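You operate a simulated robot arm through the tools that you are given. There is no shell and no other tool.

You are at the controls of a simulated robot arm. One attempt, no reset.

JOB
Lift the black pedal, push the wheel home, pin it, spin it and press the pedal down again.
Fine: in that order; push the orange pin home; spin a quarter turn or more.

The check looks at the end state, three seconds after you hand in, the way a careful person would. Anything else that was tipped, shoved, dropped, spilled or broken makes it a failure.

ROBOT AND FRAMES
A 6-joint arm with a two-finger gripper, fixed in place. Base frame: the origin is on the floor under the middle of its stand, x ahead of it, y to its left, z up. Units: cm, degrees, N and s.
It reaches about 157.2 cm from its shoulder. Its first joint turns from -166.0 to 166.0 degrees. Payload 2.45 kg.
The tool frame sits at the grasp point between the pads (the TCP): z along the fingers, y along the line on which they close. The tips reach 2 cm beyond it. The gripper opens to 14 cm; its body begins 16.8 cm behind the TCP.
Orientation is that of the tool frame in the base frame, as a unit quaternion [x, y, z, w]. With the fingers straight down and closing along the base's y, the tool's x points along the base's -x, its y along +y and its z along -z.

CONTROLS
- The arm moves only by the tool send_rows. Its argument "commands" is a list of rows, each a list of 7 numbers: the shift along the tool's x, y, z in units of 25 mm (1.0 is 25 mm), then the turn, a rotation vector about the tool's x, y, z in units of 4 degrees (1.0 is 4 degrees), then the gripper command, from -1 (fully open) to 1 (shut), values between in proportion. In form: [[dx, dy, dz, wx, wy, wz, gripper], ...]. A call has 1 to 20 rows; each row shifts and turns the commanded pose from where the row before left it, along the tool's axes as they then stand. A call with a number of a shift or a turn outside -1 to 1 is refused whole. A row lasts 0.2 s, in which the tool goes at most 5 cm and 8.6 degrees; a call with a longer step from one row to the next is refused whole, and so is a gripper value outside its range. A pose out of reach is approached as far as the arm can. The call stops where the force on the tool passes 90 N (or 10 N more than at its start, if that is more) or the arm is blocked; 0.2 s more then pass. The fingers move at their own pace (about 4.5 cm/s each) and stop on an object; they squeeze with about 31 N. The grip force told is the motor's: it shows also when the fingers shut on nothing. Time passes only in rows, and 0.2 s behind the last, so rows that do not move let the fingers close. The reply holds the time, the measured pose of the TCP, the force on the tool along the base axes, the opening and the grip force, in the units named above and with some noise, with the torque about the TCP (base axes, N m) and any sound that the robot's microphone picked up.
- Cameras (640 x 400 px; columns grow to the right, rows downward): "scene" is fixed at [5.07, 49.89, 113.74]; the picture's right is [-0.27, -0.96, 0.00], its down [-0.48, 0.13, -0.87] and it looks along [0.84, -0.23, -0.50] (base axes); focal length 317 px, centre (320, 200). "wrist" rides on the gripper at [7.8, 1.1, -20.9] in the tool frame; the picture's right is [-0.14, 0.99, 0.00], its down [-0.92, -0.13, -0.37] and it looks along [-0.36, -0.05, 0.93] (tool axes); focal length 280 px, centre (320, 200). There is no depth. A picture from a camera that has moved, and an enlarged one, comes with that camera's place and axes in the base frame and with its lens.
- snapshot(camera): a new picture of that camera. It takes no simulated time.
- inspect(camera, box): a new picture of the part [left, top, right, bottom] of that camera's present view, enlarged. It takes no simulated time.
- hand_in(): hands the job in; it is judged then, once.

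Places have to be worked out from the pictures, the camera data and where the tool is seen. Open the gripper and draw the arm clear of the work before you hand the job in, unless the task says otherwise.

The tools are called after "Request:" by a JSON object that holds its "method" and its "body". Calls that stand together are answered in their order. send_rows: Moves the arm, as the interface text tells. Its arguments: {"type":"object","properties":{"commands":{"type":"array","items":{"type":"array","items":{"type":"number"}}}},"required":["commands"]} The other tools are called the same way: snapshot (camera) takes a picture; inspect (camera, box) takes an enlarged picture of a part of a camera's view; hand_in () hands the job in.

At the start:

```text
time: 0.0
tool_pos: [57.39, 54.65, 93.41]
ee_rot: [-0.001, 1.0, 0.0, 0.0]
ft_force: [0.2, 0.1, -0.1]
ft_torque: [-0.03, 0.0, 0.0]
width: 13.98
grasp_force: 0.1
```

scene: 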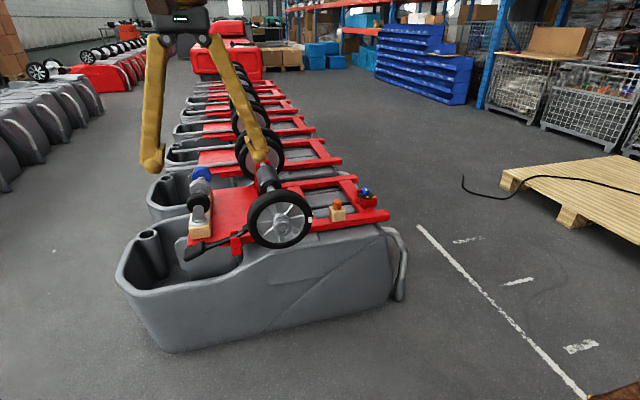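
wrist: 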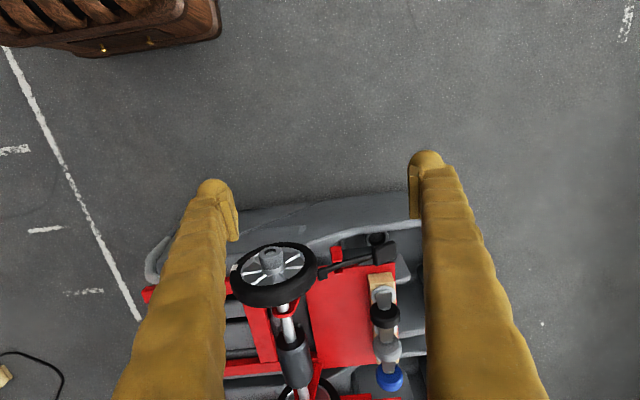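

I'll look closely at the machine first: the scene shows a wheel on an axle, a black pedal near it, and an orange-topped pin in a wooden block.

Request:
{"method": "inspect", "body": {"camera": "scene", "box": [140, 140, 420, 315]}}

Request:
{"method": "inspect", "body": {"camera": "wrist", "box": [200, 210, 440, 400]}}

Request:
{"method": "inspect", "body": {"camera": "scene", "box": [230, 160, 400, 266]}}

```text
2.29 times, centred on (280, 228) of scene
camera zoom: at [5.07, 49.89, 113.74], right [-0.27, -0.96, 0.0], down [-0.48, 0.13, -0.87], along [0.84, -0.23, -0.5], focal length 724 px, centre (411, 137)
```

zoom: 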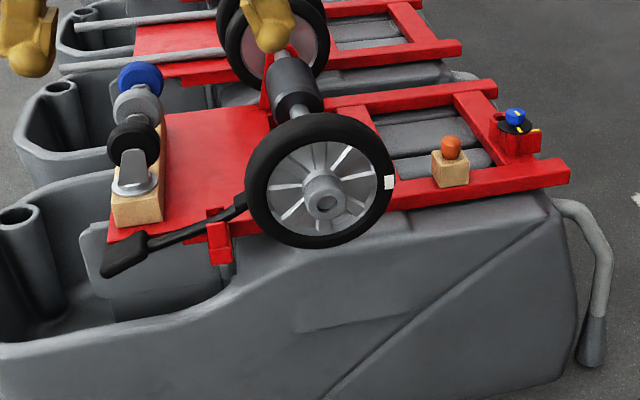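

```text
2.11 times, centred on (320, 305) of wrist
camera zoom: at [49.45, 55.86, 114.26], right [0.14, 0.99, 0.0], down [0.92, -0.13, 0.37], along [0.36, -0.05, -0.93], focal length 590 px, centre (320, -21)
```

zoom: 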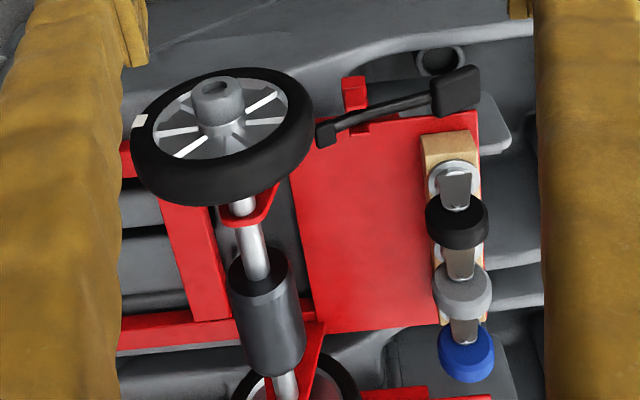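

```text
3.76 times, centred on (315, 213) of scene
camera zoom: at [5.07, 49.89, 113.74], right [-0.27, -0.96, 0.0], down [-0.48, 0.13, -0.87], along [0.84, -0.23, -0.5], focal length 1193 px, centre (339, 151)
```

zoom: 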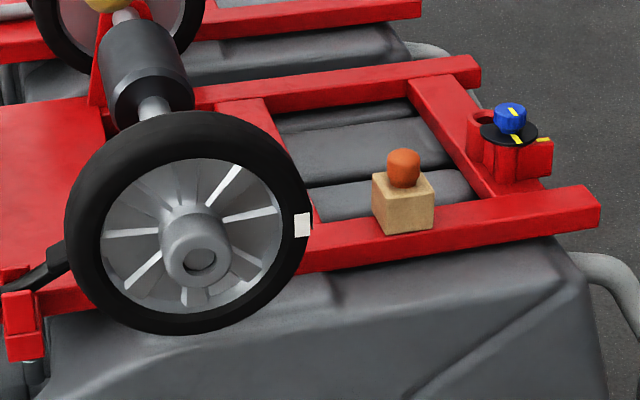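

The hub's front face triangulates to roughly (82, 40, 61), with the axle running about along x. I'll shift the arm to the right (−y) at the same height to see the pin block and the dial with the wrist camera.

Request:
{"method": "send_rows", "body": {"commands": [[0, -1, 0, 0, 0, 0, -1], [0, -1, 0, 0, 0, 0, -1], [0, -1, 0, 0, 0, 0, -1], [0, -1, 0, 0, 0, 0, -1], [0, -1, 0, 0, 0, 0, -1], [0, -1, 0, 0, 0, 0, -1], [0, -1, 0, 0, 0, 0, -1], [0, -1, 0, 0, 0, 0, -1], [0, -1, 0, 0, 0, 0, -1]]}}

Request:
{"method": "snapshot", "body": {"camera": "wrist"}}

Request:
{"method": "snapshot", "body": {"camera": "scene"}}

```text
time: 2.0
tool_pos: [57.4, 32.23, 93.49]
ee_rot: [0.0, 1.0, 0.0, 0.0]
ft_force: [0.6, 0.4, 0.4]
ft_torque: [0.0, 0.0, -0.02]
width: 14.0
grasp_force: 0.1
```

```text
taken
camera wrist: at [49.5, 33.34, 114.3], right [0.14, 0.99, 0.0], down [0.92, -0.13, 0.37], along [0.36, -0.05, -0.93], focal length 280 px, centre (320, 200)
```

wrist: 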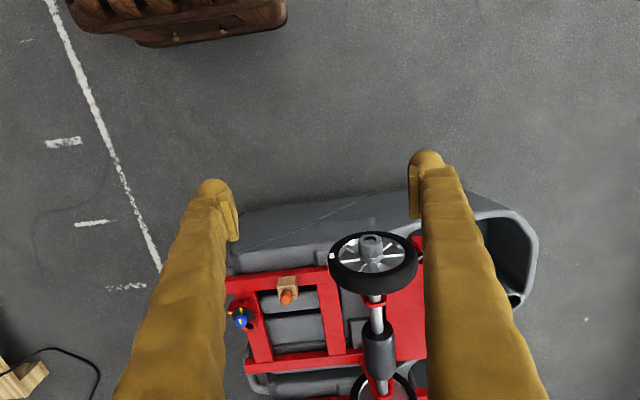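

```text
taken
```

scene: 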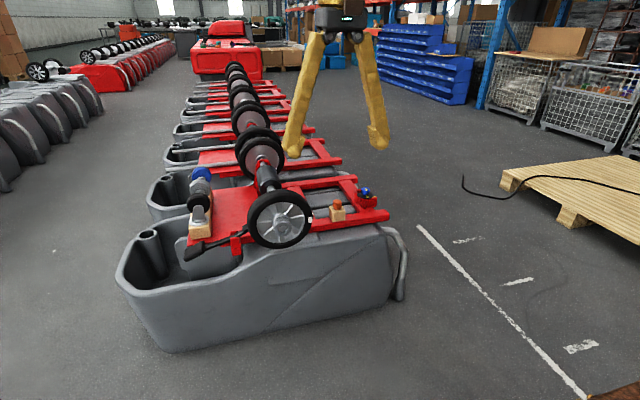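

Request:
{"method": "inspect", "body": {"camera": "wrist", "box": [220, 220, 440, 358]}}

Request:
{"method": "inspect", "body": {"camera": "wrist", "box": [320, 225, 420, 288]}}

Request:
{"method": "inspect", "body": {"camera": "scene", "box": [240, 180, 330, 256]}}

Request:
{"method": "inspect", "body": {"camera": "scene", "box": [170, 190, 290, 275]}}

Request:
{"method": "inspect", "body": {"camera": "scene", "box": [310, 170, 400, 233]}}

```text
2.90 times, centred on (330, 289) of wrist
camera zoom: at [49.5, 33.34, 114.3], right [0.14, 0.99, 0.0], down [0.92, -0.13, 0.37], along [0.36, -0.05, -0.93], focal length 813 px, centre (291, -58)
```

zoom: 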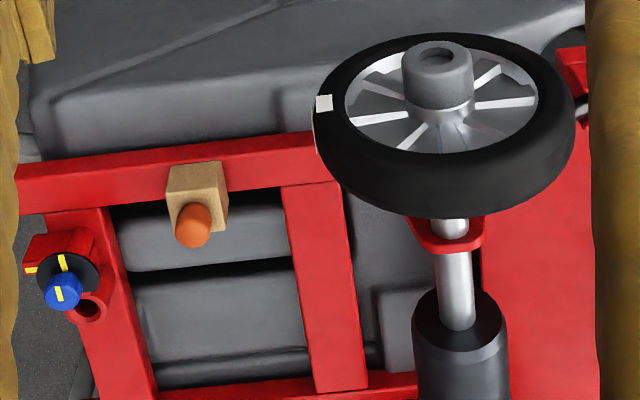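

```text
6.35 times, centred on (370, 256) of wrist
camera zoom: at [49.5, 33.34, 114.3], right [0.14, 0.99, 0.0], down [0.92, -0.13, 0.37], along [0.36, -0.05, -0.93], focal length 1780 px, centre (2, -159)
```

zoom: 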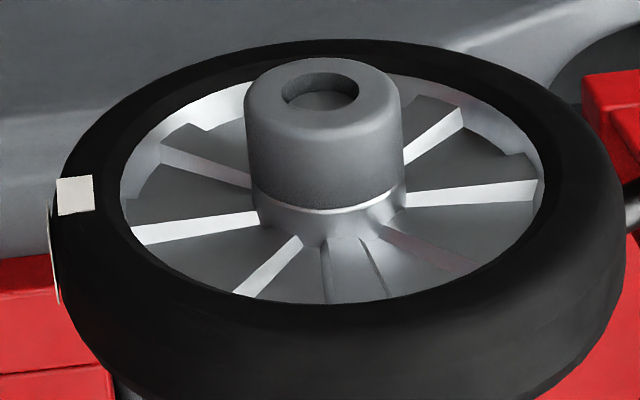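

```text
5.26 times, centred on (285, 218) of scene
camera zoom: at [5.07, 49.89, 113.74], right [-0.27, -0.96, 0.0], down [-0.48, 0.13, -0.87], along [0.84, -0.23, -0.5], focal length 1668 px, centre (504, 105)
```

zoom: 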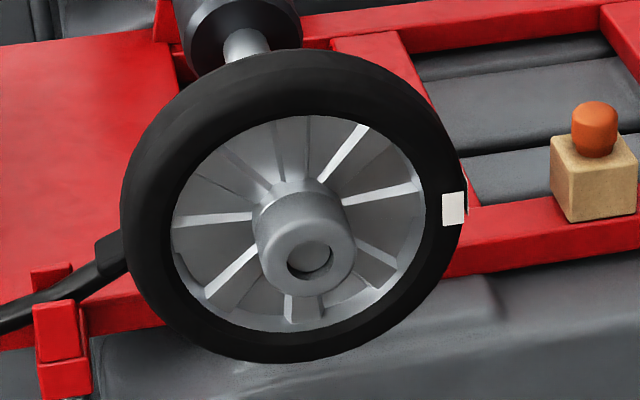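

```text
4.71 times, centred on (230, 232) of scene
camera zoom: at [5.07, 49.89, 113.74], right [-0.27, -0.96, 0.0], down [-0.48, 0.13, -0.87], along [0.84, -0.23, -0.5], focal length 1491 px, centre (744, 47)
```

zoom: 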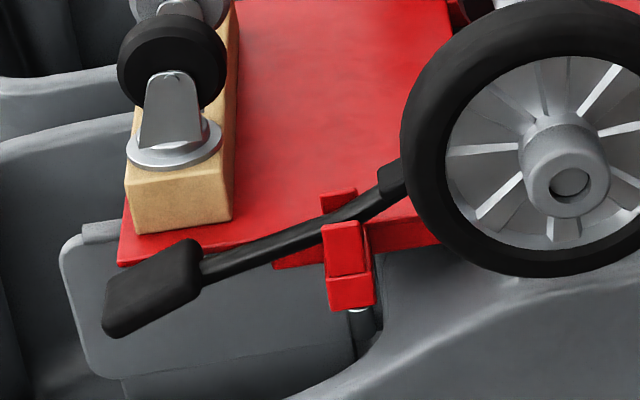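

```text
6.35 times, centred on (355, 202) of scene
camera zoom: at [5.07, 49.89, 113.74], right [-0.27, -0.96, 0.0], down [-0.48, 0.13, -0.87], along [0.84, -0.23, -0.5], focal length 2012 px, centre (98, 190)
```

zoom: 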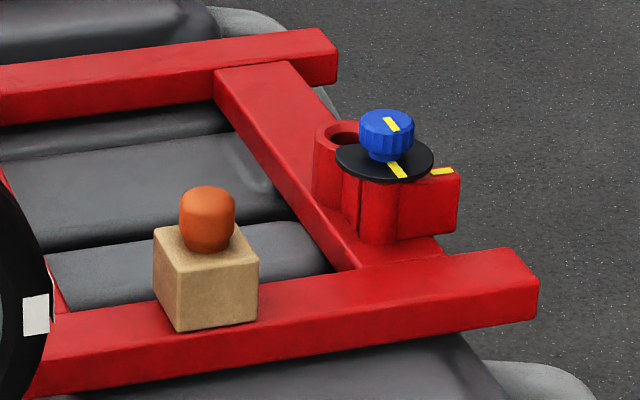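

Readings: the pin head is at about (98, 18, 56), the pedal pad at (92, 67, 50), the lever's far end at (92, 51, 56) beside the tyre, and the hub front at (82, 40, 61). I'll move above and in front of the pedal for a closer look.

Request:
{"method": "send_rows", "body": {"commands": [[-0.667, 1, 0.4, 0, 0, 0, -1], [-0.667, 1, 0.4, 0, 0, 0, -1], [-0.667, 1, 0.4, 0, 0, 0, -1], [-0.667, 1, 0.4, 0, 0, 0, -1], [-0.667, 1, 0.4, 0, 0, 0, -1], [-0.667, 1, 0.4, 0, 0, 0, -1], [-0.667, 1, 0.4, 0, 0, 0, -1], [-0.667, 1, 0.4, 0, 0, 0, -1], [-0.667, 1, 0.4, 0, 0, 0, -1], [-0.667, 1, 0.4, 0, 0, 0, -1], [-0.667, 1, 0.4, 0, 0, 0, -1], [-0.667, 1, 0.4, 0, 0, 0, -1]]}}

Request:
{"method": "snapshot", "body": {"camera": "wrist"}}

Request:
{"method": "snapshot", "body": {"camera": "scene"}}

```text
time: 4.6
tool_pos: [77.38, 62.29, 81.47]
ee_rot: [0.0, 1.0, 0.0, 0.0]
ft_force: [-1.3, 0.3, 0.1]
ft_torque: [-0.02, 0.01, -0.01]
width: 14.01
grasp_force: 0.1
```

```text
taken
camera wrist: at [69.51, 63.39, 102.32], right [0.14, 0.99, 0.0], down [0.92, -0.13, 0.37], along [0.37, -0.05, -0.93], focal length 280 px, centre (320, 200)
```

wrist: 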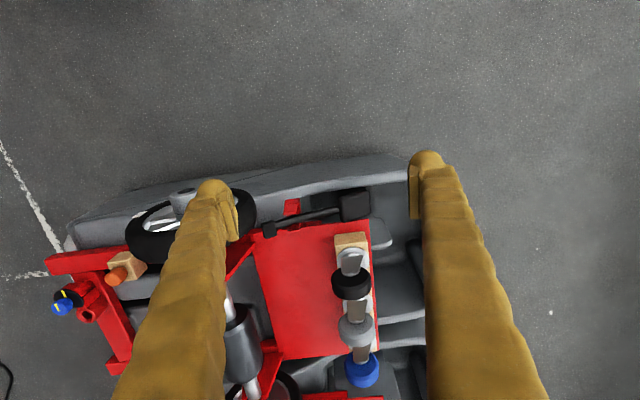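

```text
taken
```

scene: 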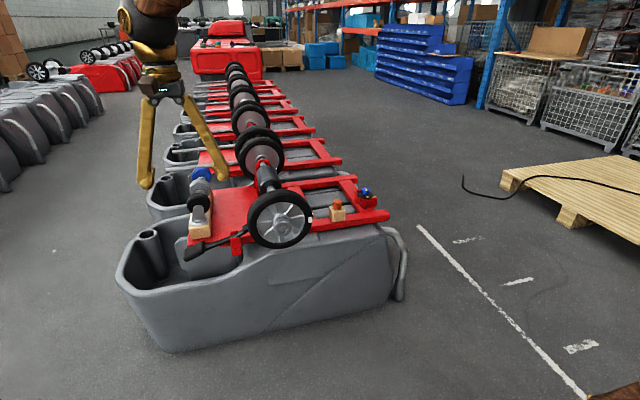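

Request:
{"method": "inspect", "body": {"camera": "wrist", "box": [230, 160, 430, 285]}}

Request:
{"method": "inspect", "body": {"camera": "wrist", "box": [250, 180, 380, 261]}}

Request:
{"method": "inspect", "body": {"camera": "wrist", "box": [40, 240, 180, 328]}}

```text
3.20 times, centred on (330, 222) of wrist
camera zoom: at [69.51, 63.39, 102.32], right [0.14, 0.99, 0.0], down [0.92, -0.13, 0.37], along [0.37, -0.05, -0.93], focal length 897 px, centre (288, 128)
```

zoom: 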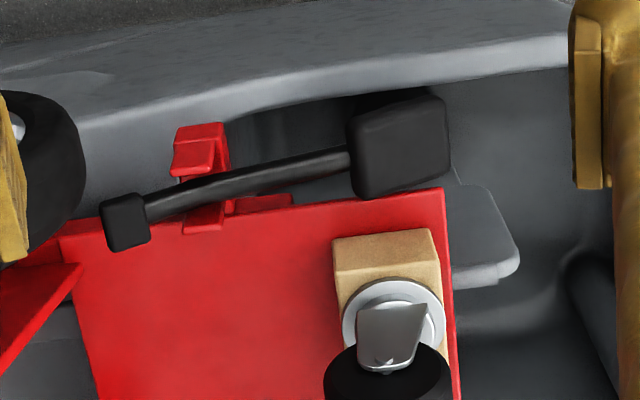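

```text
4.92 times, centred on (315, 220) of wrist
camera zoom: at [69.51, 63.39, 102.32], right [0.14, 0.99, 0.0], down [0.92, -0.13, 0.37], along [0.37, -0.05, -0.93], focal length 1380 px, centre (345, 99)
```

zoom: 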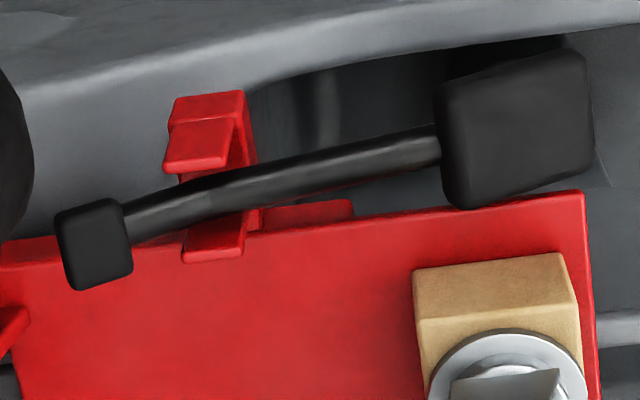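

```text
4.55 times, centred on (110, 284) of wrist
camera zoom: at [69.51, 63.39, 102.32], right [0.14, 0.99, 0.0], down [0.92, -0.13, 0.37], along [0.37, -0.05, -0.93], focal length 1274 px, centre (1274, -182)
```

zoom: 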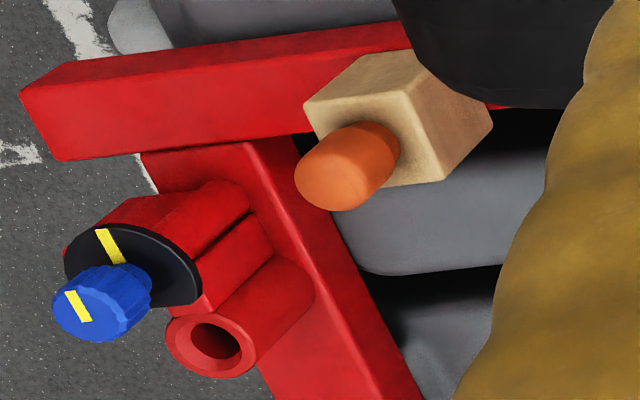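

The lever lies in the plane x≈92.5, running from the brake block at (y 51, z 56) through the red fork at y≈55.5 down to the pad at (y 67, z 50). I'll turn the gripper 90° so that it closes along x and can take the lever arm between fork and pad.

Request:
{"method": "send_rows", "body": {"commands": [[0, 0, 0, 0, 0, 1, -1], [0, 0, 0, 0, 0, 1, 0.286], [0, 0, 0, 0, 0, 1, 0.286], [0, 0, 0, 0, 0, 1, 0.286], [0, 0, 0, 0, 0, 1, 0.286], [0, 0, 0, 0, 0, 1, 0.286], [0, 0, 0, 0, 0, 1, 0.286], [0, 0, 0, 0, 0, 1, 0.286], [0, 0, 0, 0, 0, 1, 0.286], [0, 0, 0, 0, 0, 1, 0.286], [0, 0, 0, 0, 0, 1, 0.286], [0, 0, 0, 0, 0, 1, 0.286], [0, 0, 0, 0, 0, 1, 0.286], [0, 0, 0, 0, 0, 1, 0.286], [0, 0, 0, 0, 0, 1, 0.286], [0, 0, 0, 0, 0, 1, 0.286], [0, 0, 0, 0, 0, 1, 0.286], [0, 0, 0, 0, 0, 1, 0.286], [0, 0, 0, 0, 0, 1, 0.286], [0, 0, 0, 0, 0, 1, 0.286]]}}

Request:
{"method": "snapshot", "body": {"camera": "scene"}}

```text
time: 8.8
tool_pos: [77.33, 62.21, 81.36]
ee_rot: [0.643, 0.766, 0.0, -0.001]
ft_force: [0.3, -0.8, -0.1]
ft_torque: [-0.01, -0.03, -0.01]
width: 5.01
grasp_force: 0.0
```

```text
taken
```

scene: 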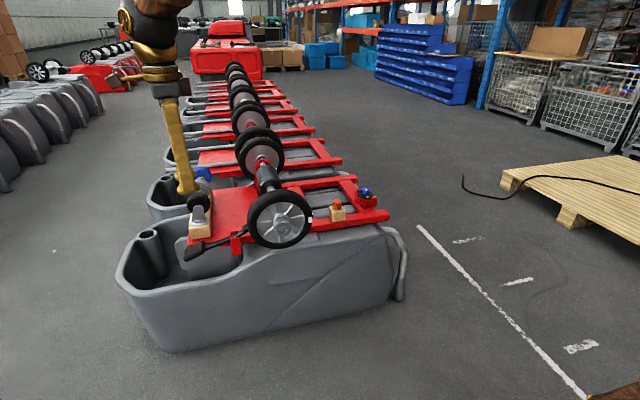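

80° are turned with no trouble. I'll finish the turn, then move over the lever arm, TCP about (92.6, 60.5, 66).

Request:
{"method": "send_rows", "body": {"commands": [[0, 0, 0, 0, 0, 1, 0.286], [0, 0, 0, 0, 0, 1, 0.286], [0, 0, 0, 0, 0, 0.5, 0.286], [-0.1, 0.76, 0.2, 0, 0, 0, 0.286], [-0.1, 0.76, 0.5, 0, 0, 0, 0.286], [-0.1, 0.76, 0.5, 0, 0, 0, 0.286], [-0.1, 0.76, 0.8, 0, 0, 0, 0.286], [-0.1, 0.76, 0.8, 0, 0, 0, 0.286], [-0.1, 0.76, 1, 0, 0, 0, 0.286], [-0.08, 0.76, 1, 0, 0, 0, 0.286], [0, 0.78, 1, 0, 0, 0, 0.286]]}}

Request:
{"method": "snapshot", "body": {"camera": "scene"}}

Request:
{"method": "snapshot", "body": {"camera": "wrist"}}

```text
time: 11.2
tool_pos: [92.65, 60.52, 66.93]
ee_rot: [0.707, 0.707, 0.0, 0.0]
ft_force: [-0.1, -0.4, -0.1]
ft_torque: [-0.02, 0.0, 0.0]
width: 4.99
grasp_force: 0.1
```

```text
taken
```

scene: 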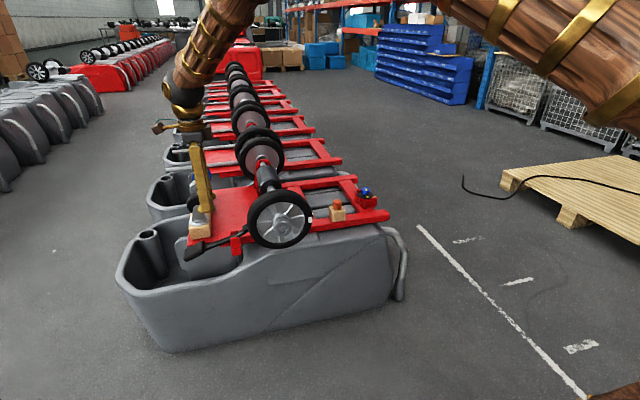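

```text
taken
camera wrist: at [93.68, 68.44, 87.79], right [0.99, -0.14, 0.0], down [-0.13, -0.92, 0.37], along [-0.05, -0.36, -0.93], focal length 280 px, centre (320, 200)
```

wrist: 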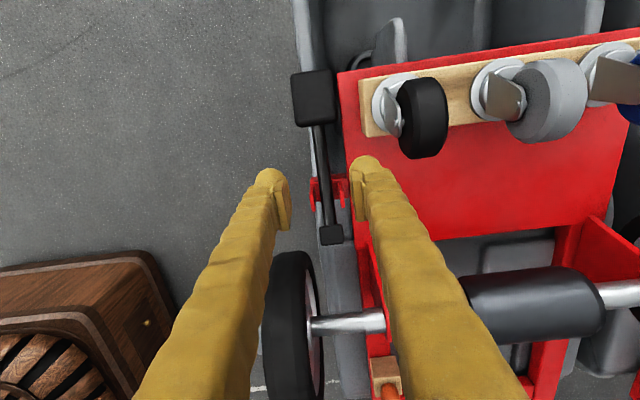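

The view shows the lever at x≈92.8, right between the fingers' plane. I'll descend part way to z≈56 and check clearances.

Request:
{"method": "send_rows", "body": {"commands": [[0, 0.06, 1, 0, 0, 0, 0.286], [0, 0, 1, 0, 0, 0, 0.286], [0, 0, 1, 0, 0, 0, 0.286], [0, 0, 1, 0, 0, 0, 0.286], [0, 0, 0.4, 0, 0, 0, 0.286], [0, 0, 0, 0, 0, 0, 0.286]]}}

Request:
{"method": "inspect", "body": {"camera": "wrist", "box": [230, 50, 430, 250]}}

Request:
{"method": "inspect", "body": {"camera": "scene", "box": [150, 170, 290, 270]}}

```text
time: 12.6
tool_pos: [92.7, 60.66, 55.97]
ee_rot: [0.707, 0.707, 0.0, 0.001]
ft_force: [0.0, -0.6, -0.6]
ft_torque: [-0.01, -0.01, -0.04]
width: 5.0
grasp_force: 0.1
```

```text
2.00 times, centred on (330, 150) of wrist
camera zoom: at [93.81, 68.47, 76.73], right [0.99, -0.14, 0.0], down [-0.13, -0.92, 0.37], along [-0.05, -0.37, -0.93], focal length 561 px, centre (300, 300)
```

zoom: 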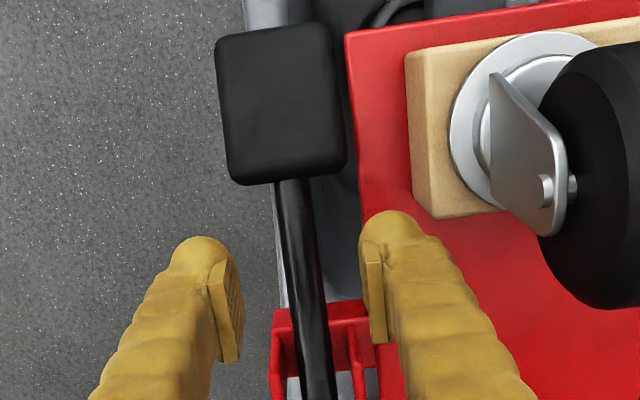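

```text
4.00 times, centred on (220, 220) of scene
camera zoom: at [5.07, 49.89, 113.74], right [-0.27, -0.96, 0.0], down [-0.48, 0.13, -0.87], along [0.84, -0.23, -0.5], focal length 1268 px, centre (720, 120)
```

zoom: 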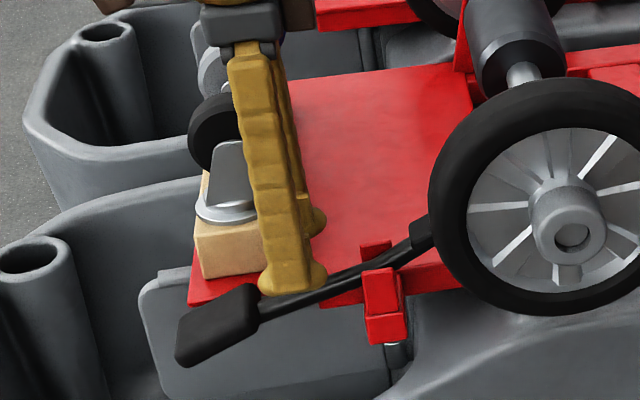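

Clearances look good, with the lever between the finger pads. I'll descend to z≈52.4 and close on the lever.

Request:
{"method": "send_rows", "body": {"commands": [[0, 0, 0.5, 0, 0, 0, 0.286], [0, 0, 0.5, 0, 0, 0, 0.286], [0, 0, 0.4, 0, 0, 0, 0.286], [0, 0, 0, 0, 0, 0, 0.286]]}}

Request:
{"method": "inspect", "body": {"camera": "wrist", "box": [230, 50, 430, 250]}}

Request:
{"method": "inspect", "body": {"camera": "scene", "box": [150, 170, 290, 270]}}

```text
time: 13.6
tool_pos: [92.63, 60.62, 52.32]
ee_rot: [0.707, 0.707, 0.0, 0.0]
ft_force: [-0.1, 0.7, -0.1]
ft_torque: [0.01, 0.0, -0.01]
width: 5.0
grasp_force: 0.0
```

```text
2.00 times, centred on (330, 150) of wrist
camera zoom: at [93.79, 68.44, 73.23], right [0.99, -0.14, 0.0], down [-0.13, -0.92, 0.37], along [-0.05, -0.37, -0.93], focal length 561 px, centre (300, 300)
```

zoom: 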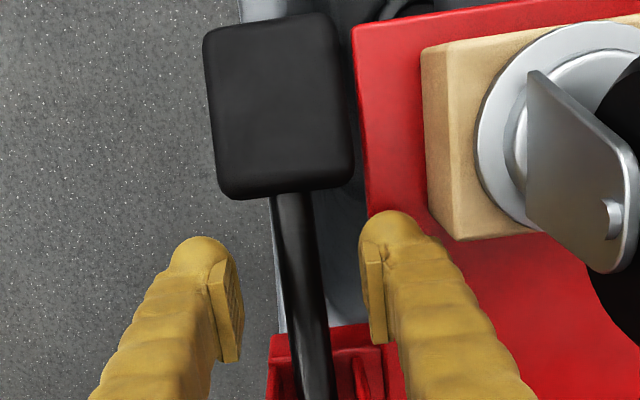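

```text
4.00 times, centred on (220, 220) of scene
camera zoom: at [5.07, 49.89, 113.74], right [-0.27, -0.96, 0.0], down [-0.48, 0.13, -0.87], along [0.84, -0.23, -0.5], focal length 1268 px, centre (720, 120)
```

zoom: 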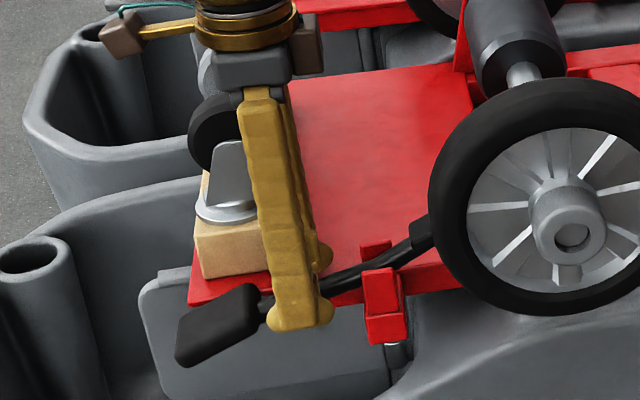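

The fingers straddle the lever at its height. Closing now.

Request:
{"method": "send_rows", "body": {"commands": [[0, 0, 0, 0, 0, 0, 1], [0, 0, 0, 0, 0, 0, 1], [0, 0, 0, 0, 0, 0, 1], [0, 0, 0, 0, 0, 0, 1], [0, 0, 0, 0, 0, 0, 1]]}}

Request:
{"method": "inspect", "body": {"camera": "wrist", "box": [230, 50, 430, 250]}}

```text
time: 14.8
tool_pos: [92.71, 60.55, 52.32]
ee_rot: [0.707, 0.707, 0.0, 0.0]
ft_force: [13.1, 1.6, -5.6]
ft_torque: [0.19, -0.18, 0.16]
width: 1.56
grasp_force: 40.9
```

```text
2.00 times, centred on (330, 150) of wrist
camera zoom: at [93.82, 68.43, 73.23], right [0.99, -0.14, 0.0], down [-0.13, -0.92, 0.37], along [-0.05, -0.36, -0.93], focal length 561 px, centre (300, 300)
```

zoom: 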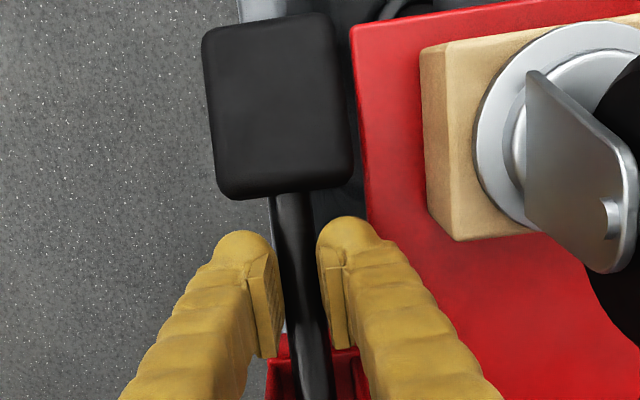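

The lever is gripped (width 1.56). I'll lift gently in small steps and watch the force.

Request:
{"method": "send_rows", "body": {"commands": [[0.02, 0.06, -0.15, 0, 0, 0, 1], [0.02, 0, -0.2, 0, 0, 0, 1], [0.02, 0, -0.2, 0, 0, 0, 1], [0, 0, 0, 0, 0, 0, 1]]}}

Request:
{"method": "inspect", "body": {"camera": "scene", "box": [150, 170, 290, 270]}}

```text
time: 15.8
tool_pos: [92.9, 60.61, 53.7]
ee_rot: [0.707, 0.707, -0.002, 0.0]
ft_force: [-20.1, -2.8, 3.0]
ft_torque: [-0.09, 0.31, -0.21]
width: 0.99
grasp_force: 37.3
```

```text
4.00 times, centred on (220, 220) of scene
camera zoom: at [5.07, 49.89, 113.74], right [-0.27, -0.96, 0.0], down [-0.48, 0.13, -0.87], along [0.84, -0.23, -0.5], focal length 1268 px, centre (720, 120)
```

zoom: 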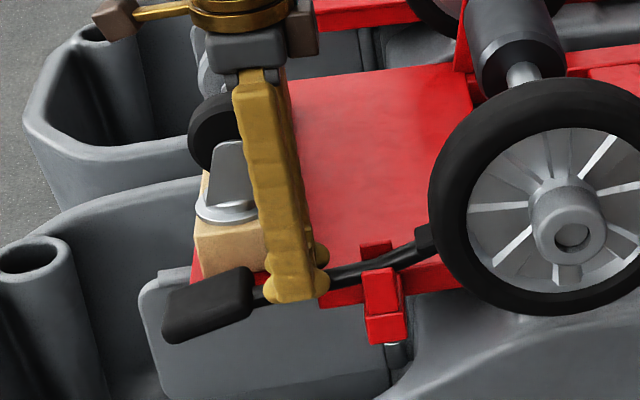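

The pedal is rising, but the opening fell to 0.99, so the grip is slipping on the round lever. I'll look closely at the grip.

Request:
{"method": "inspect", "body": {"camera": "wrist", "box": [250, 80, 410, 240]}}

Request:
{"method": "inspect", "body": {"camera": "scene", "box": [190, 215, 270, 260]}}

```text
2.50 times, centred on (330, 160) of wrist
camera zoom: at [93.88, 68.57, 74.6], right [0.99, -0.14, 0.0], down [-0.13, -0.92, 0.37], along [-0.05, -0.37, -0.93], focal length 701 px, centre (295, 300)
```

zoom: 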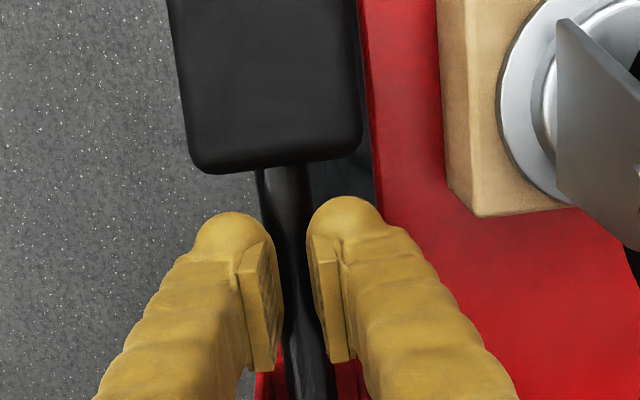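

```text
8.00 times, centred on (230, 238) of scene
camera zoom: at [5.07, 49.89, 113.74], right [-0.27, -0.96, 0.0], down [-0.48, 0.13, -0.87], along [0.84, -0.23, -0.5], focal length 2535 px, centre (1040, -100)
```

zoom: 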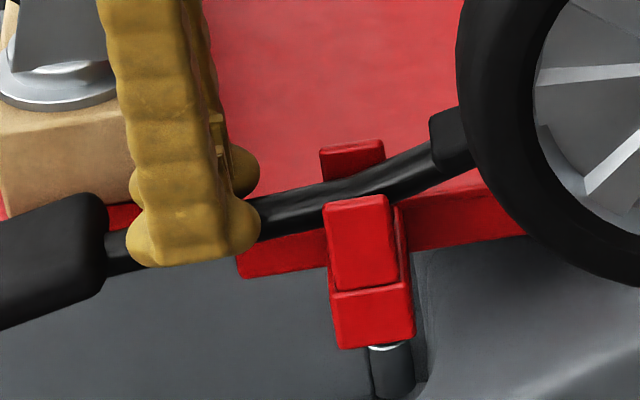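

The lever is still between the pads near the tips. I'll lift a bit more and see whether it follows.

Request:
{"method": "send_rows", "body": {"commands": [[0, -0.06, -0.1, 0, 0, 0, 1], [0, 0, -0.15, 0, 0, 0, 1], [0, 0, 0, 0, 0, 0, 1]]}}

Request:
{"method": "inspect", "body": {"camera": "scene", "box": [150, 170, 290, 270]}}

```text
time: 16.6
tool_pos: [92.8, 60.73, 54.51]
ee_rot: [0.707, 0.707, 0.0, 0.0]
ft_force: [0.3, -0.4, 0.7]
ft_torque: [-0.04, 0.02, 0.02]
width: 0.01
grasp_force: 29.6
```

```text
4.00 times, centred on (220, 220) of scene
camera zoom: at [5.07, 49.89, 113.74], right [-0.27, -0.96, 0.0], down [-0.48, 0.13, -0.87], along [0.84, -0.23, -0.5], focal length 1268 px, centre (720, 120)
```

zoom: 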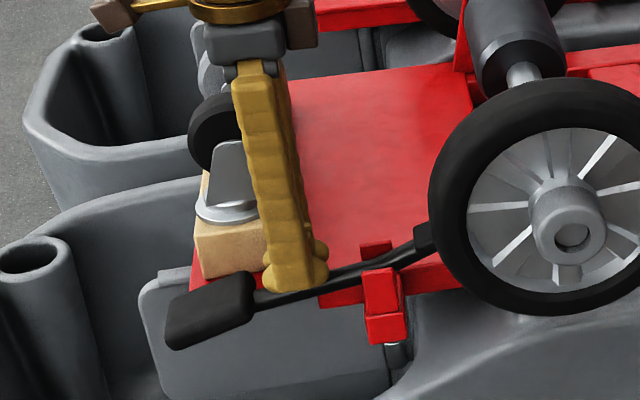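

The fingers slipped off the top, but the pedal stayed partly up, so it holds by friction and the lever sits about 1 cm lower than I judged. I'll reopen narrowly, go lower, and grip again.

Request:
{"method": "send_rows", "body": {"commands": [[0, 0, -0.2, 0, 0, 0, 0.5], [-0.1, 0, 0, 0, 0, 0, 0.5], [0, 0, 0, 0, 0, 0, 0.5], [0, 0, 0, 0, 0, 0, 0.5]]}}

Request:
{"method": "inspect", "body": {"camera": "wrist", "box": [250, 80, 410, 240]}}

```text
time: 17.6
tool_pos: [92.74, 60.33, 54.84]
ee_rot: [0.707, 0.707, 0.0, 0.0]
ft_force: [-0.3, -0.2, 0.6]
ft_torque: [-0.02, 0.01, -0.05]
width: 3.49
grasp_force: 0.1
```

```text
2.50 times, centred on (330, 160) of wrist
camera zoom: at [93.79, 68.26, 75.75], right [0.99, -0.14, 0.0], down [-0.13, -0.92, 0.37], along [-0.05, -0.37, -0.93], focal length 701 px, centre (295, 300)
```

zoom: 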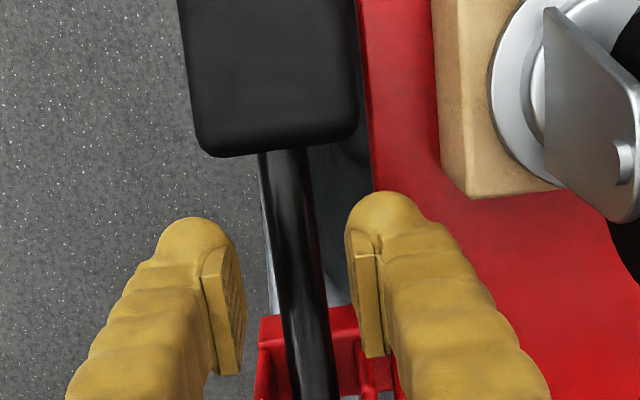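

The lever is centred between the fingers. I'll descend to z≈51.4 gently and grip.

Request:
{"method": "send_rows", "body": {"commands": [[0, 0, 0.5, 0, 0, 0, 0.5], [0, 0, 0.4, 0, 0, 0, 0.5], [0, 0, 0.2, 0, 0, 0, 0.5], [0, 0.02, 0.2, 0, 0, 0, 0.5], [0, 0, 0.1, 0, 0, 0, 0.5], [0, 0, 0, 0, 0, 0, 0.5]]}}

Request:
{"method": "inspect", "body": {"camera": "scene", "box": [190, 200, 290, 265]}}

```text
time: 19.0
tool_pos: [92.9, 60.5, 51.53]
ee_rot: [0.707, 0.707, 0.001, -0.001]
ft_force: [-0.5, -3.2, 5.7]
ft_torque: [-0.04, -0.2, -0.08]
width: 3.48
grasp_force: 0.1
```

```text
6.15 times, centred on (240, 232) of scene
camera zoom: at [5.07, 49.89, 113.74], right [-0.27, -0.96, 0.0], down [-0.48, 0.13, -0.87], along [0.84, -0.23, -0.5], focal length 1950 px, centre (812, 0)
```

zoom: 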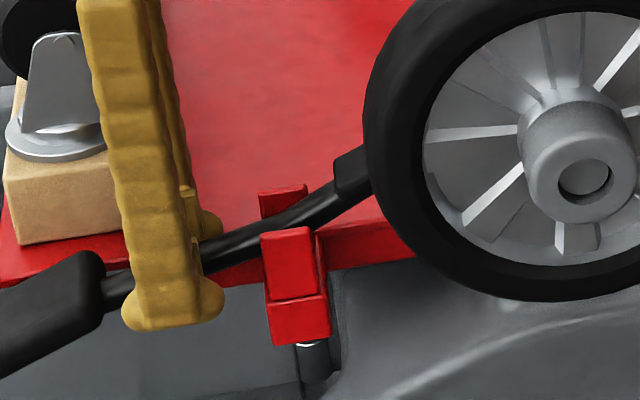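

There's a slight 6 N touch below, so I'll rise 1 mm and close the grip.

Request:
{"method": "send_rows", "body": {"commands": [[0, 0, -0.05, 0, 0, 0, 1], [0, 0, 0, 0, 0, 0, 1], [0, 0, 0, 0, 0, 0, 1], [0, 0, 0, 0, 0, 0, 1], [0, 0, 0, 0, 0, 0, 1]]}}

Request:
{"method": "inspect", "body": {"camera": "wrist", "box": [250, 80, 410, 240]}}

```text
time: 20.2
tool_pos: [92.72, 60.45, 51.53]
ee_rot: [0.707, 0.707, -0.001, 0.0]
ft_force: [6.9, 5.2, -10.0]
ft_torque: [0.2, -0.06, -0.03]
width: 1.68
grasp_force: 42.6
```

```text
2.50 times, centred on (330, 160) of wrist
camera zoom: at [93.83, 68.31, 72.35], right [0.99, -0.14, 0.0], down [-0.13, -0.92, 0.37], along [-0.05, -0.37, -0.93], focal length 701 px, centre (295, 300)
```

zoom: 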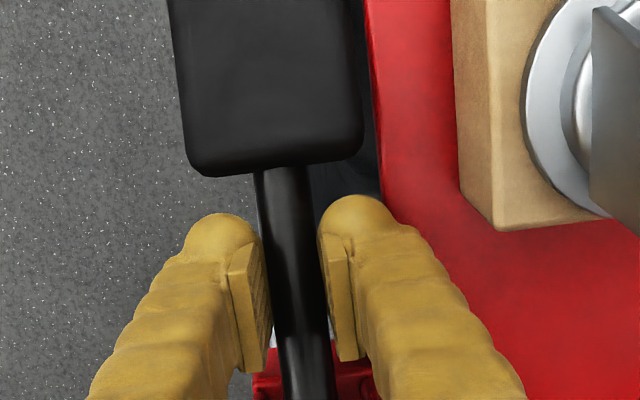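

Good grip now (width 1.68, lever seated deeper). I'll lift along the arc about the fork pivot, tilting slightly with the lever.

Request:
{"method": "send_rows", "body": {"commands": [[0.04, 0.03, -0.14, 0, 1, 0, 1], [0.04, 0, -0.14, 0, 1, 0, 1], [0.04, 0, -0.14, 0, 1, 0, 1], [0, 0, 0, 0, 0, 0, 1]]}}

Request:
{"method": "inspect", "body": {"camera": "scene", "box": [150, 170, 290, 270]}}

```text
time: 21.2
tool_pos: [92.76, 60.43, 52.61]
ee_rot: [0.703, 0.704, 0.073, -0.074]
ft_force: [-23.6, -49.7, 17.2]
ft_torque: [-0.96, 0.23, 0.27]
width: 1.66
grasp_force: 41.9
```

```text
4.00 times, centred on (220, 220) of scene
camera zoom: at [5.07, 49.89, 113.74], right [-0.27, -0.96, 0.0], down [-0.48, 0.13, -0.87], along [0.84, -0.23, -0.5], focal length 1268 px, centre (720, 120)
```

zoom: 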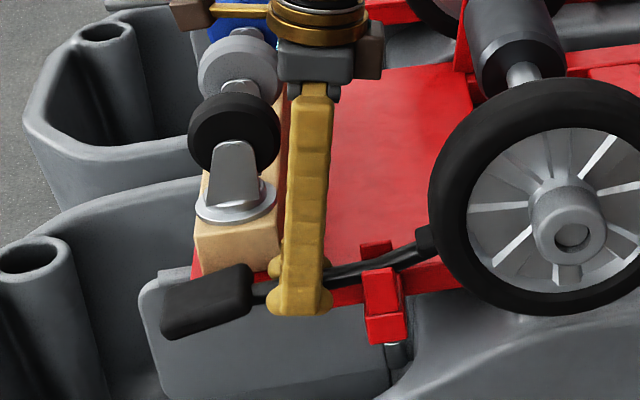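

The pull along y is too high (−50 N), meaning my assumed pivot is off. I'll ease back toward the pivot and continue lifting more vertically.

Request:
{"method": "send_rows", "body": {"commands": [[-0.1, 0.05, 0, 0, 0, 0, 1], [0, 0, -0.1, 0, 0.5, 0, 1], [0, 0, 0, 0, 0, 0, 1]]}}

Request:
{"method": "inspect", "body": {"camera": "scene", "box": [150, 170, 290, 270]}}

```text
time: 22.0
tool_pos: [92.79, 60.46, 52.76]
ee_rot: [0.701, 0.702, 0.085, -0.087]
ft_force: [-40.3, -8.0, 1.2]
ft_torque: [0.04, 0.36, 0.35]
width: 1.68
grasp_force: 42.3
```

```text
4.00 times, centred on (220, 220) of scene
camera zoom: at [5.07, 49.89, 113.74], right [-0.27, -0.96, 0.0], down [-0.48, 0.13, -0.87], along [0.84, -0.23, -0.5], focal length 1268 px, centre (720, 120)
```

zoom: 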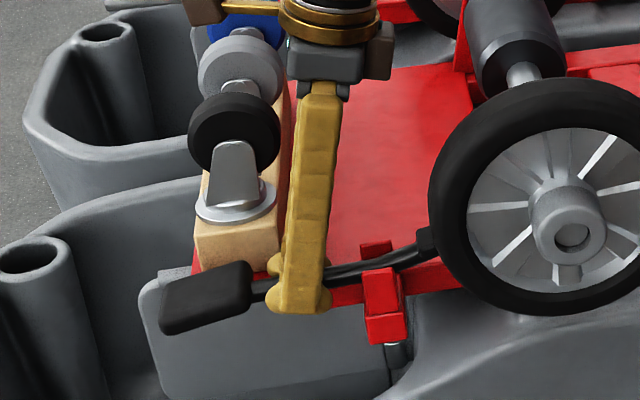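

Now the x force is −40 N from my sideways nudges; I'll undo that and continue lifting.

Request:
{"method": "send_rows", "body": {"commands": [[0, -0.1, 0, 0, 0, 0, 1], [-0.01, 0, -0.13, 0, 0.8, 0, 1], [-0.01, 0, -0.13, 0, 0.8, 0, 1], [0, 0, 0, 0, 0, 0, 1]]}}

Request:
{"method": "inspect", "body": {"camera": "scene", "box": [150, 170, 290, 270]}}

```text
time: 23.0
tool_pos: [92.72, 60.36, 53.52]
ee_rot: [0.695, 0.697, 0.126, -0.125]
ft_force: [-13.7, 39.8, -2.3]
ft_torque: [0.62, 0.1, 0.11]
width: 1.64
grasp_force: 42.8
```

```text
4.00 times, centred on (220, 220) of scene
camera zoom: at [5.07, 49.89, 113.74], right [-0.27, -0.96, 0.0], down [-0.48, 0.13, -0.87], along [0.84, -0.23, -0.5], focal length 1268 px, centre (720, 120)
```

zoom: 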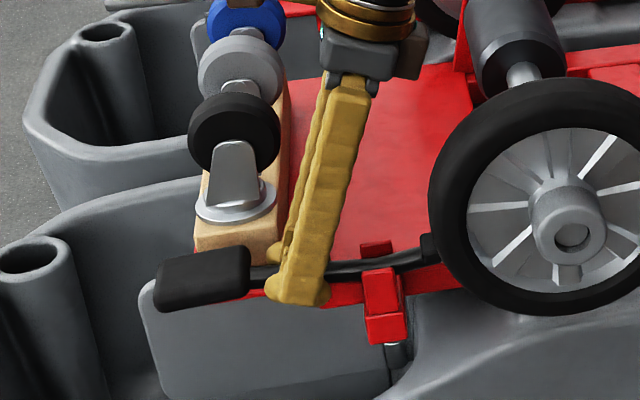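

The lever is now about horizontal and the pad well up. I'll relieve the y force and keep raising straight up without more tilt, to find the end stop.

Request:
{"method": "send_rows", "body": {"commands": [[0.12, -0.02, -0.05, 0, 0, 0, 1], [0.05, 0, -0.15, 0, 0, 0, 1], [0.05, 0, -0.15, 0, 0, 0, 1], [0, 0, 0, 0, 0, 0, 1]]}}

Request:
{"method": "inspect", "body": {"camera": "scene", "box": [150, 170, 290, 270]}}

```text
time: 24.0
tool_pos: [92.83, 60.25, 54.2]
ee_rot: [0.697, 0.696, 0.124, -0.125]
ft_force: [30.1, 18.2, -60.6]
ft_torque: [0.12, -0.09, 0.06]
width: 1.69
grasp_force: 42.4
```

```text
4.00 times, centred on (220, 220) of scene
camera zoom: at [5.07, 49.89, 113.74], right [-0.27, -0.96, 0.0], down [-0.48, 0.13, -0.87], along [0.84, -0.23, -0.5], focal length 1268 px, centre (720, 120)
```

zoom: 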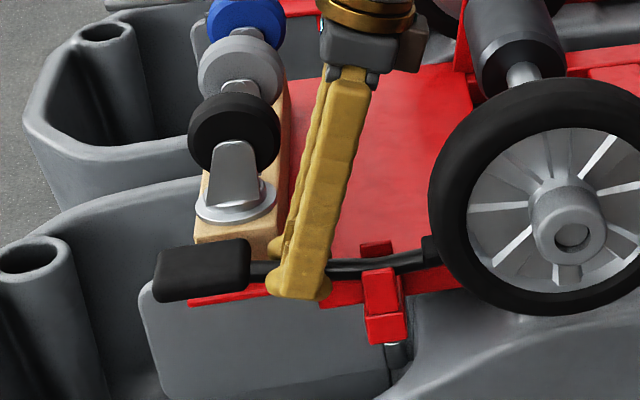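

The downward force of 60 N shows the end stop is reached with the pedal up. I'll relax slightly, open, and see that it stays.

Request:
{"method": "send_rows", "body": {"commands": [[-0.02, -0.02, 0.06, 0, 0, 0, 1], [0, 0, 0, 0, 0, 0, 0.5], [0, 0, 0, 0, 0, 0, 0.5], [0, 0, 0, 0, 0, 0, 0.5]]}}

Request:
{"method": "inspect", "body": {"camera": "scene", "box": [150, 170, 290, 270]}}

Request:
{"method": "inspect", "body": {"camera": "wrist", "box": [200, 60, 440, 260]}}

```text
time: 25.0
tool_pos: [92.71, 60.48, 54.37]
ee_rot: [0.696, 0.696, 0.125, -0.126]
ft_force: [0.4, -0.2, -0.1]
ft_torque: [-0.02, -0.01, 0.01]
width: 3.51
grasp_force: 0.0
```

```text
4.00 times, centred on (220, 220) of scene
camera zoom: at [5.07, 49.89, 113.74], right [-0.27, -0.96, 0.0], down [-0.48, 0.13, -0.87], along [0.84, -0.23, -0.5], focal length 1268 px, centre (720, 120)
```

zoom: 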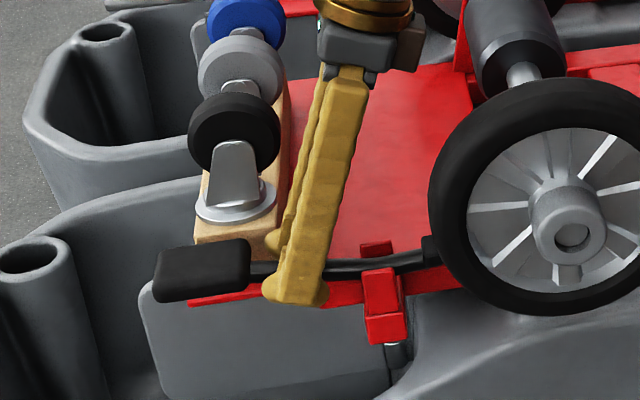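

```text
2.00 times, centred on (320, 160) of wrist
camera zoom: at [93.72, 60.46, 76.56], right [0.99, -0.13, -0.05], down [-0.13, -0.99, 0.02], along [-0.05, -0.02, -1.0], focal length 561 px, centre (320, 280)
```

zoom: 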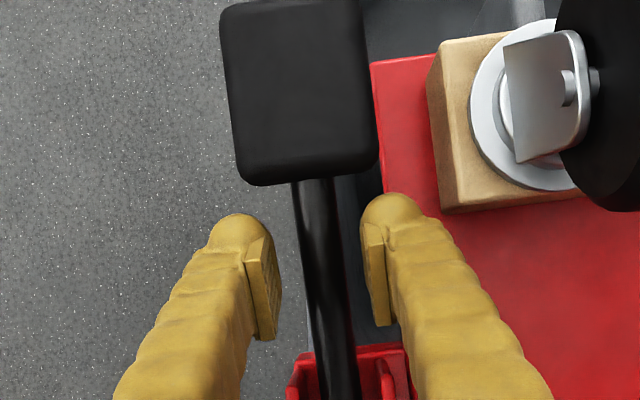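

The pedal stays up on its own. I'll withdraw straight up, tilt back to vertical, and move back toward x≈75.

Request:
{"method": "send_rows", "body": {"commands": [[0.35, 0, -0.94, 0, 0, 0, 0.5], [0.35, 0, -0.94, 0, 0, 0, 0.5], [0.35, 0, -0.94, 0, 0, 0, 0.5], [0.35, 0, -0.94, 0, 0, 0, 0.5], [0.35, 0, -0.94, 0, 0, 0, 0.5], [0.28, 0, -0.96, 0, -1, 0, 0.5], [0.21, 0, -0.98, 0, -1, 0, 0.5], [0.14, 0, -0.99, 0, -1, 0, 0.5], [0.07, 0, -1, 0, -1, 0, 0.5], [0, 0, -1, 0, -1, 0, 0.5], [0, 0, -1, 0, -0.1, 0, 0.5], [0, -1, 0, 0, 0, 0, 0.5], [0, -1, 0, 0, 0, 0, 0.5], [0, -1, 0, 0, 0, 0, 0.5], [0, -1, 0, 0, 0, 0, 0.5], [0, -1, 0, 0, 0, 0, 0.5], [0, -1, 0, 0, 0, 0, 0.5], [0, -1, 0, 0, 0, 0, 0.5]]}}

Request:
{"method": "snapshot", "body": {"camera": "scene"}}

```text
time: 28.8
tool_pos: [75.16, 59.42, 81.87]
ee_rot: [0.707, 0.707, 0.0, -0.001]
ft_force: [-0.2, -0.4, -0.8]
ft_torque: [0.01, 0.02, 0.03]
width: 3.47
grasp_force: 0.2
```

```text
taken
```

scene: 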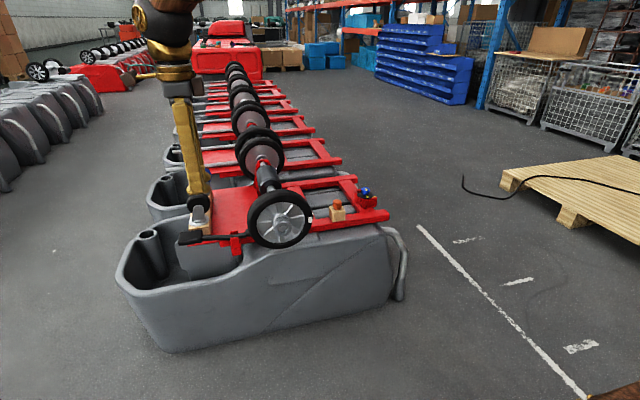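

The pedal stays up. Now I'll turn the gripper back so it closes along y.

Request:
{"method": "send_rows", "body": {"commands": [[0, 0, 0, 0, 0, -1, 0.5], [0, 0, 0, 0, 0, -1, 0.5], [0, 0, 0, 0, 0, -1, 0.5], [0, 0, 0, 0, 0, -1, 0.5], [0, 0, 0, 0, 0, -1, 0.5], [0, 0, 0, 0, 0, -1, 0.5], [0, 0, 0, 0, 0, -1, 0.5], [0, 0, 0, 0, 0, -1, 0.5], [0, 0, 0, 0, 0, -1, 0.5], [0, 0, 0, 0, 0, -1, 0.5], [0, 0, 0, 0, 0, -1, 0.5], [0, 0, 0, 0, 0, -1, 0.5], [0, 0, 0, 0, 0, -1, 0.5], [0, 0, 0, 0, 0, -1, 0.5], [0, 0, 0, 0, 0, -1, 0.5], [0, 0, 0, 0, 0, -1, 0.5], [0, 0, 0, 0, 0, -1, 0.5], [0, 0, 0, 0, 0, -1, 0.5], [0, 0, 0, 0, 0, -1, 0.5], [0, 0, 0, 0, 0, -1, 0.5]]}}

Request:
{"method": "send_rows", "body": {"commands": [[0, 0, 0, 0, 0, -1, 0.5], [0, 0, 0, 0, 0, -1, 0.5], [0, 0, 0, 0, 0, -0.5, 0.5], [0.4, -1, 0, 0, 0, 0, 0.5], [0.4, -1, 0, 0, 0, 0, 0.5], [0.4, -1, 0, 0, 0, 0, 0.5], [0, -1, 0, 0, 0, 0, 0.5], [0, -1, 0, 0, 0, 0, 0.5], [0, -1, 0, 0, 0, 0, 0.5], [0, -1, 0, 0, 0, 0, 0.5], [0, -0.85, 0, 0, 0, 0, 0.5], [0, 0, 0, 0, 0, 0, 0.5]]}}

Request:
{"method": "snapshot", "body": {"camera": "scene"}}

Request:
{"method": "snapshot", "body": {"camera": "wrist"}}

```text
time: 33.0
tool_pos: [75.14, 59.43, 81.85]
ee_rot: [0.087, 0.996, -0.001, 0.001]
ft_force: [-1.1, 0.0, -0.1]
ft_torque: [-0.01, 0.03, 0.0]
width: 3.52
grasp_force: 0.1
```

```text
time: 35.6
tool_pos: [72.07, 39.8, 81.69]
ee_rot: [0.0, 1.0, 0.0, 0.0]
ft_force: [0.7, 0.9, -1.0]
ft_torque: [-0.02, -0.04, 0.03]
width: 3.49
grasp_force: 0.1
```

```text
taken
```

scene: 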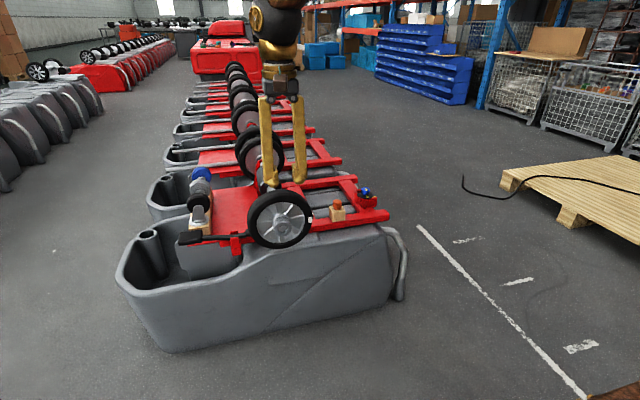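

```text
taken
camera wrist: at [64.2, 40.96, 102.56], right [0.14, 0.99, 0.0], down [0.92, -0.13, 0.37], along [0.36, -0.05, -0.93], focal length 280 px, centre (320, 200)
```

wrist: 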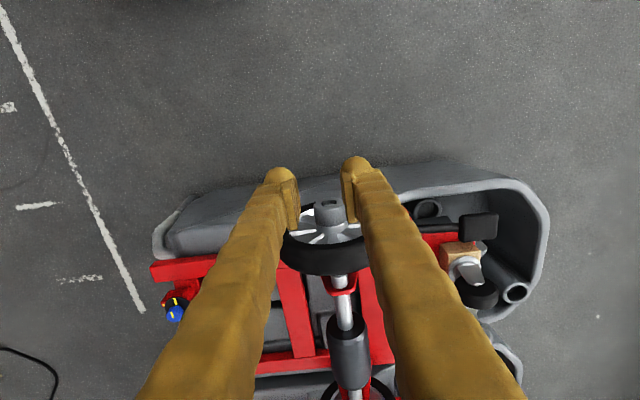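

I'm now in front of and above the wheel. Let me zoom on the hub between the fingers to align.

Request:
{"method": "inspect", "body": {"camera": "wrist", "box": [260, 150, 400, 290]}}

Request:
{"method": "inspect", "body": {"camera": "scene", "box": [220, 170, 340, 255]}}

```text
2.86 times, centred on (330, 220) of wrist
camera zoom: at [64.2, 40.96, 102.56], right [0.14, 0.99, 0.0], down [0.92, -0.13, 0.37], along [0.36, -0.05, -0.93], focal length 801 px, centre (291, 143)
```

zoom: 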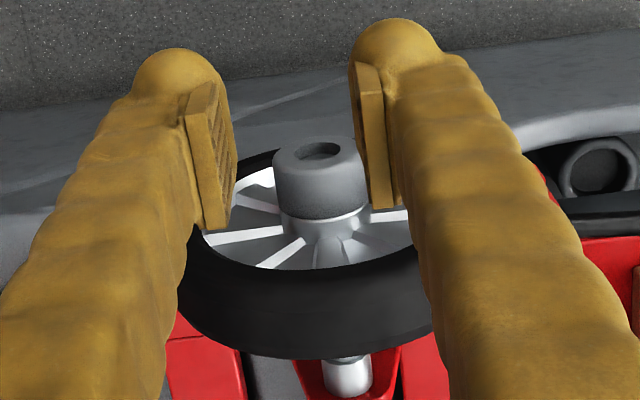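

```text
4.71 times, centred on (280, 212) of scene
camera zoom: at [5.07, 49.89, 113.74], right [-0.27, -0.96, 0.0], down [-0.48, 0.13, -0.87], along [0.84, -0.23, -0.5], focal length 1491 px, centre (508, 141)
```

zoom: 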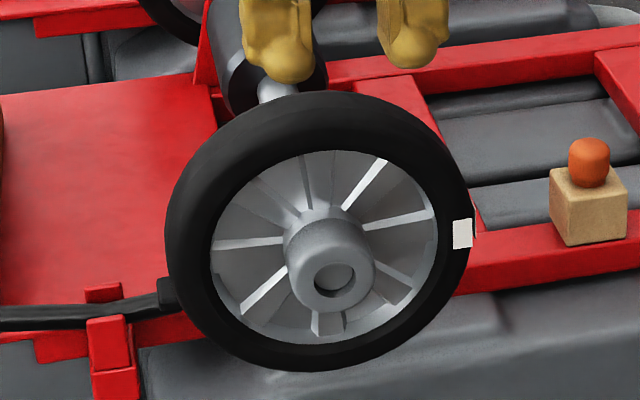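

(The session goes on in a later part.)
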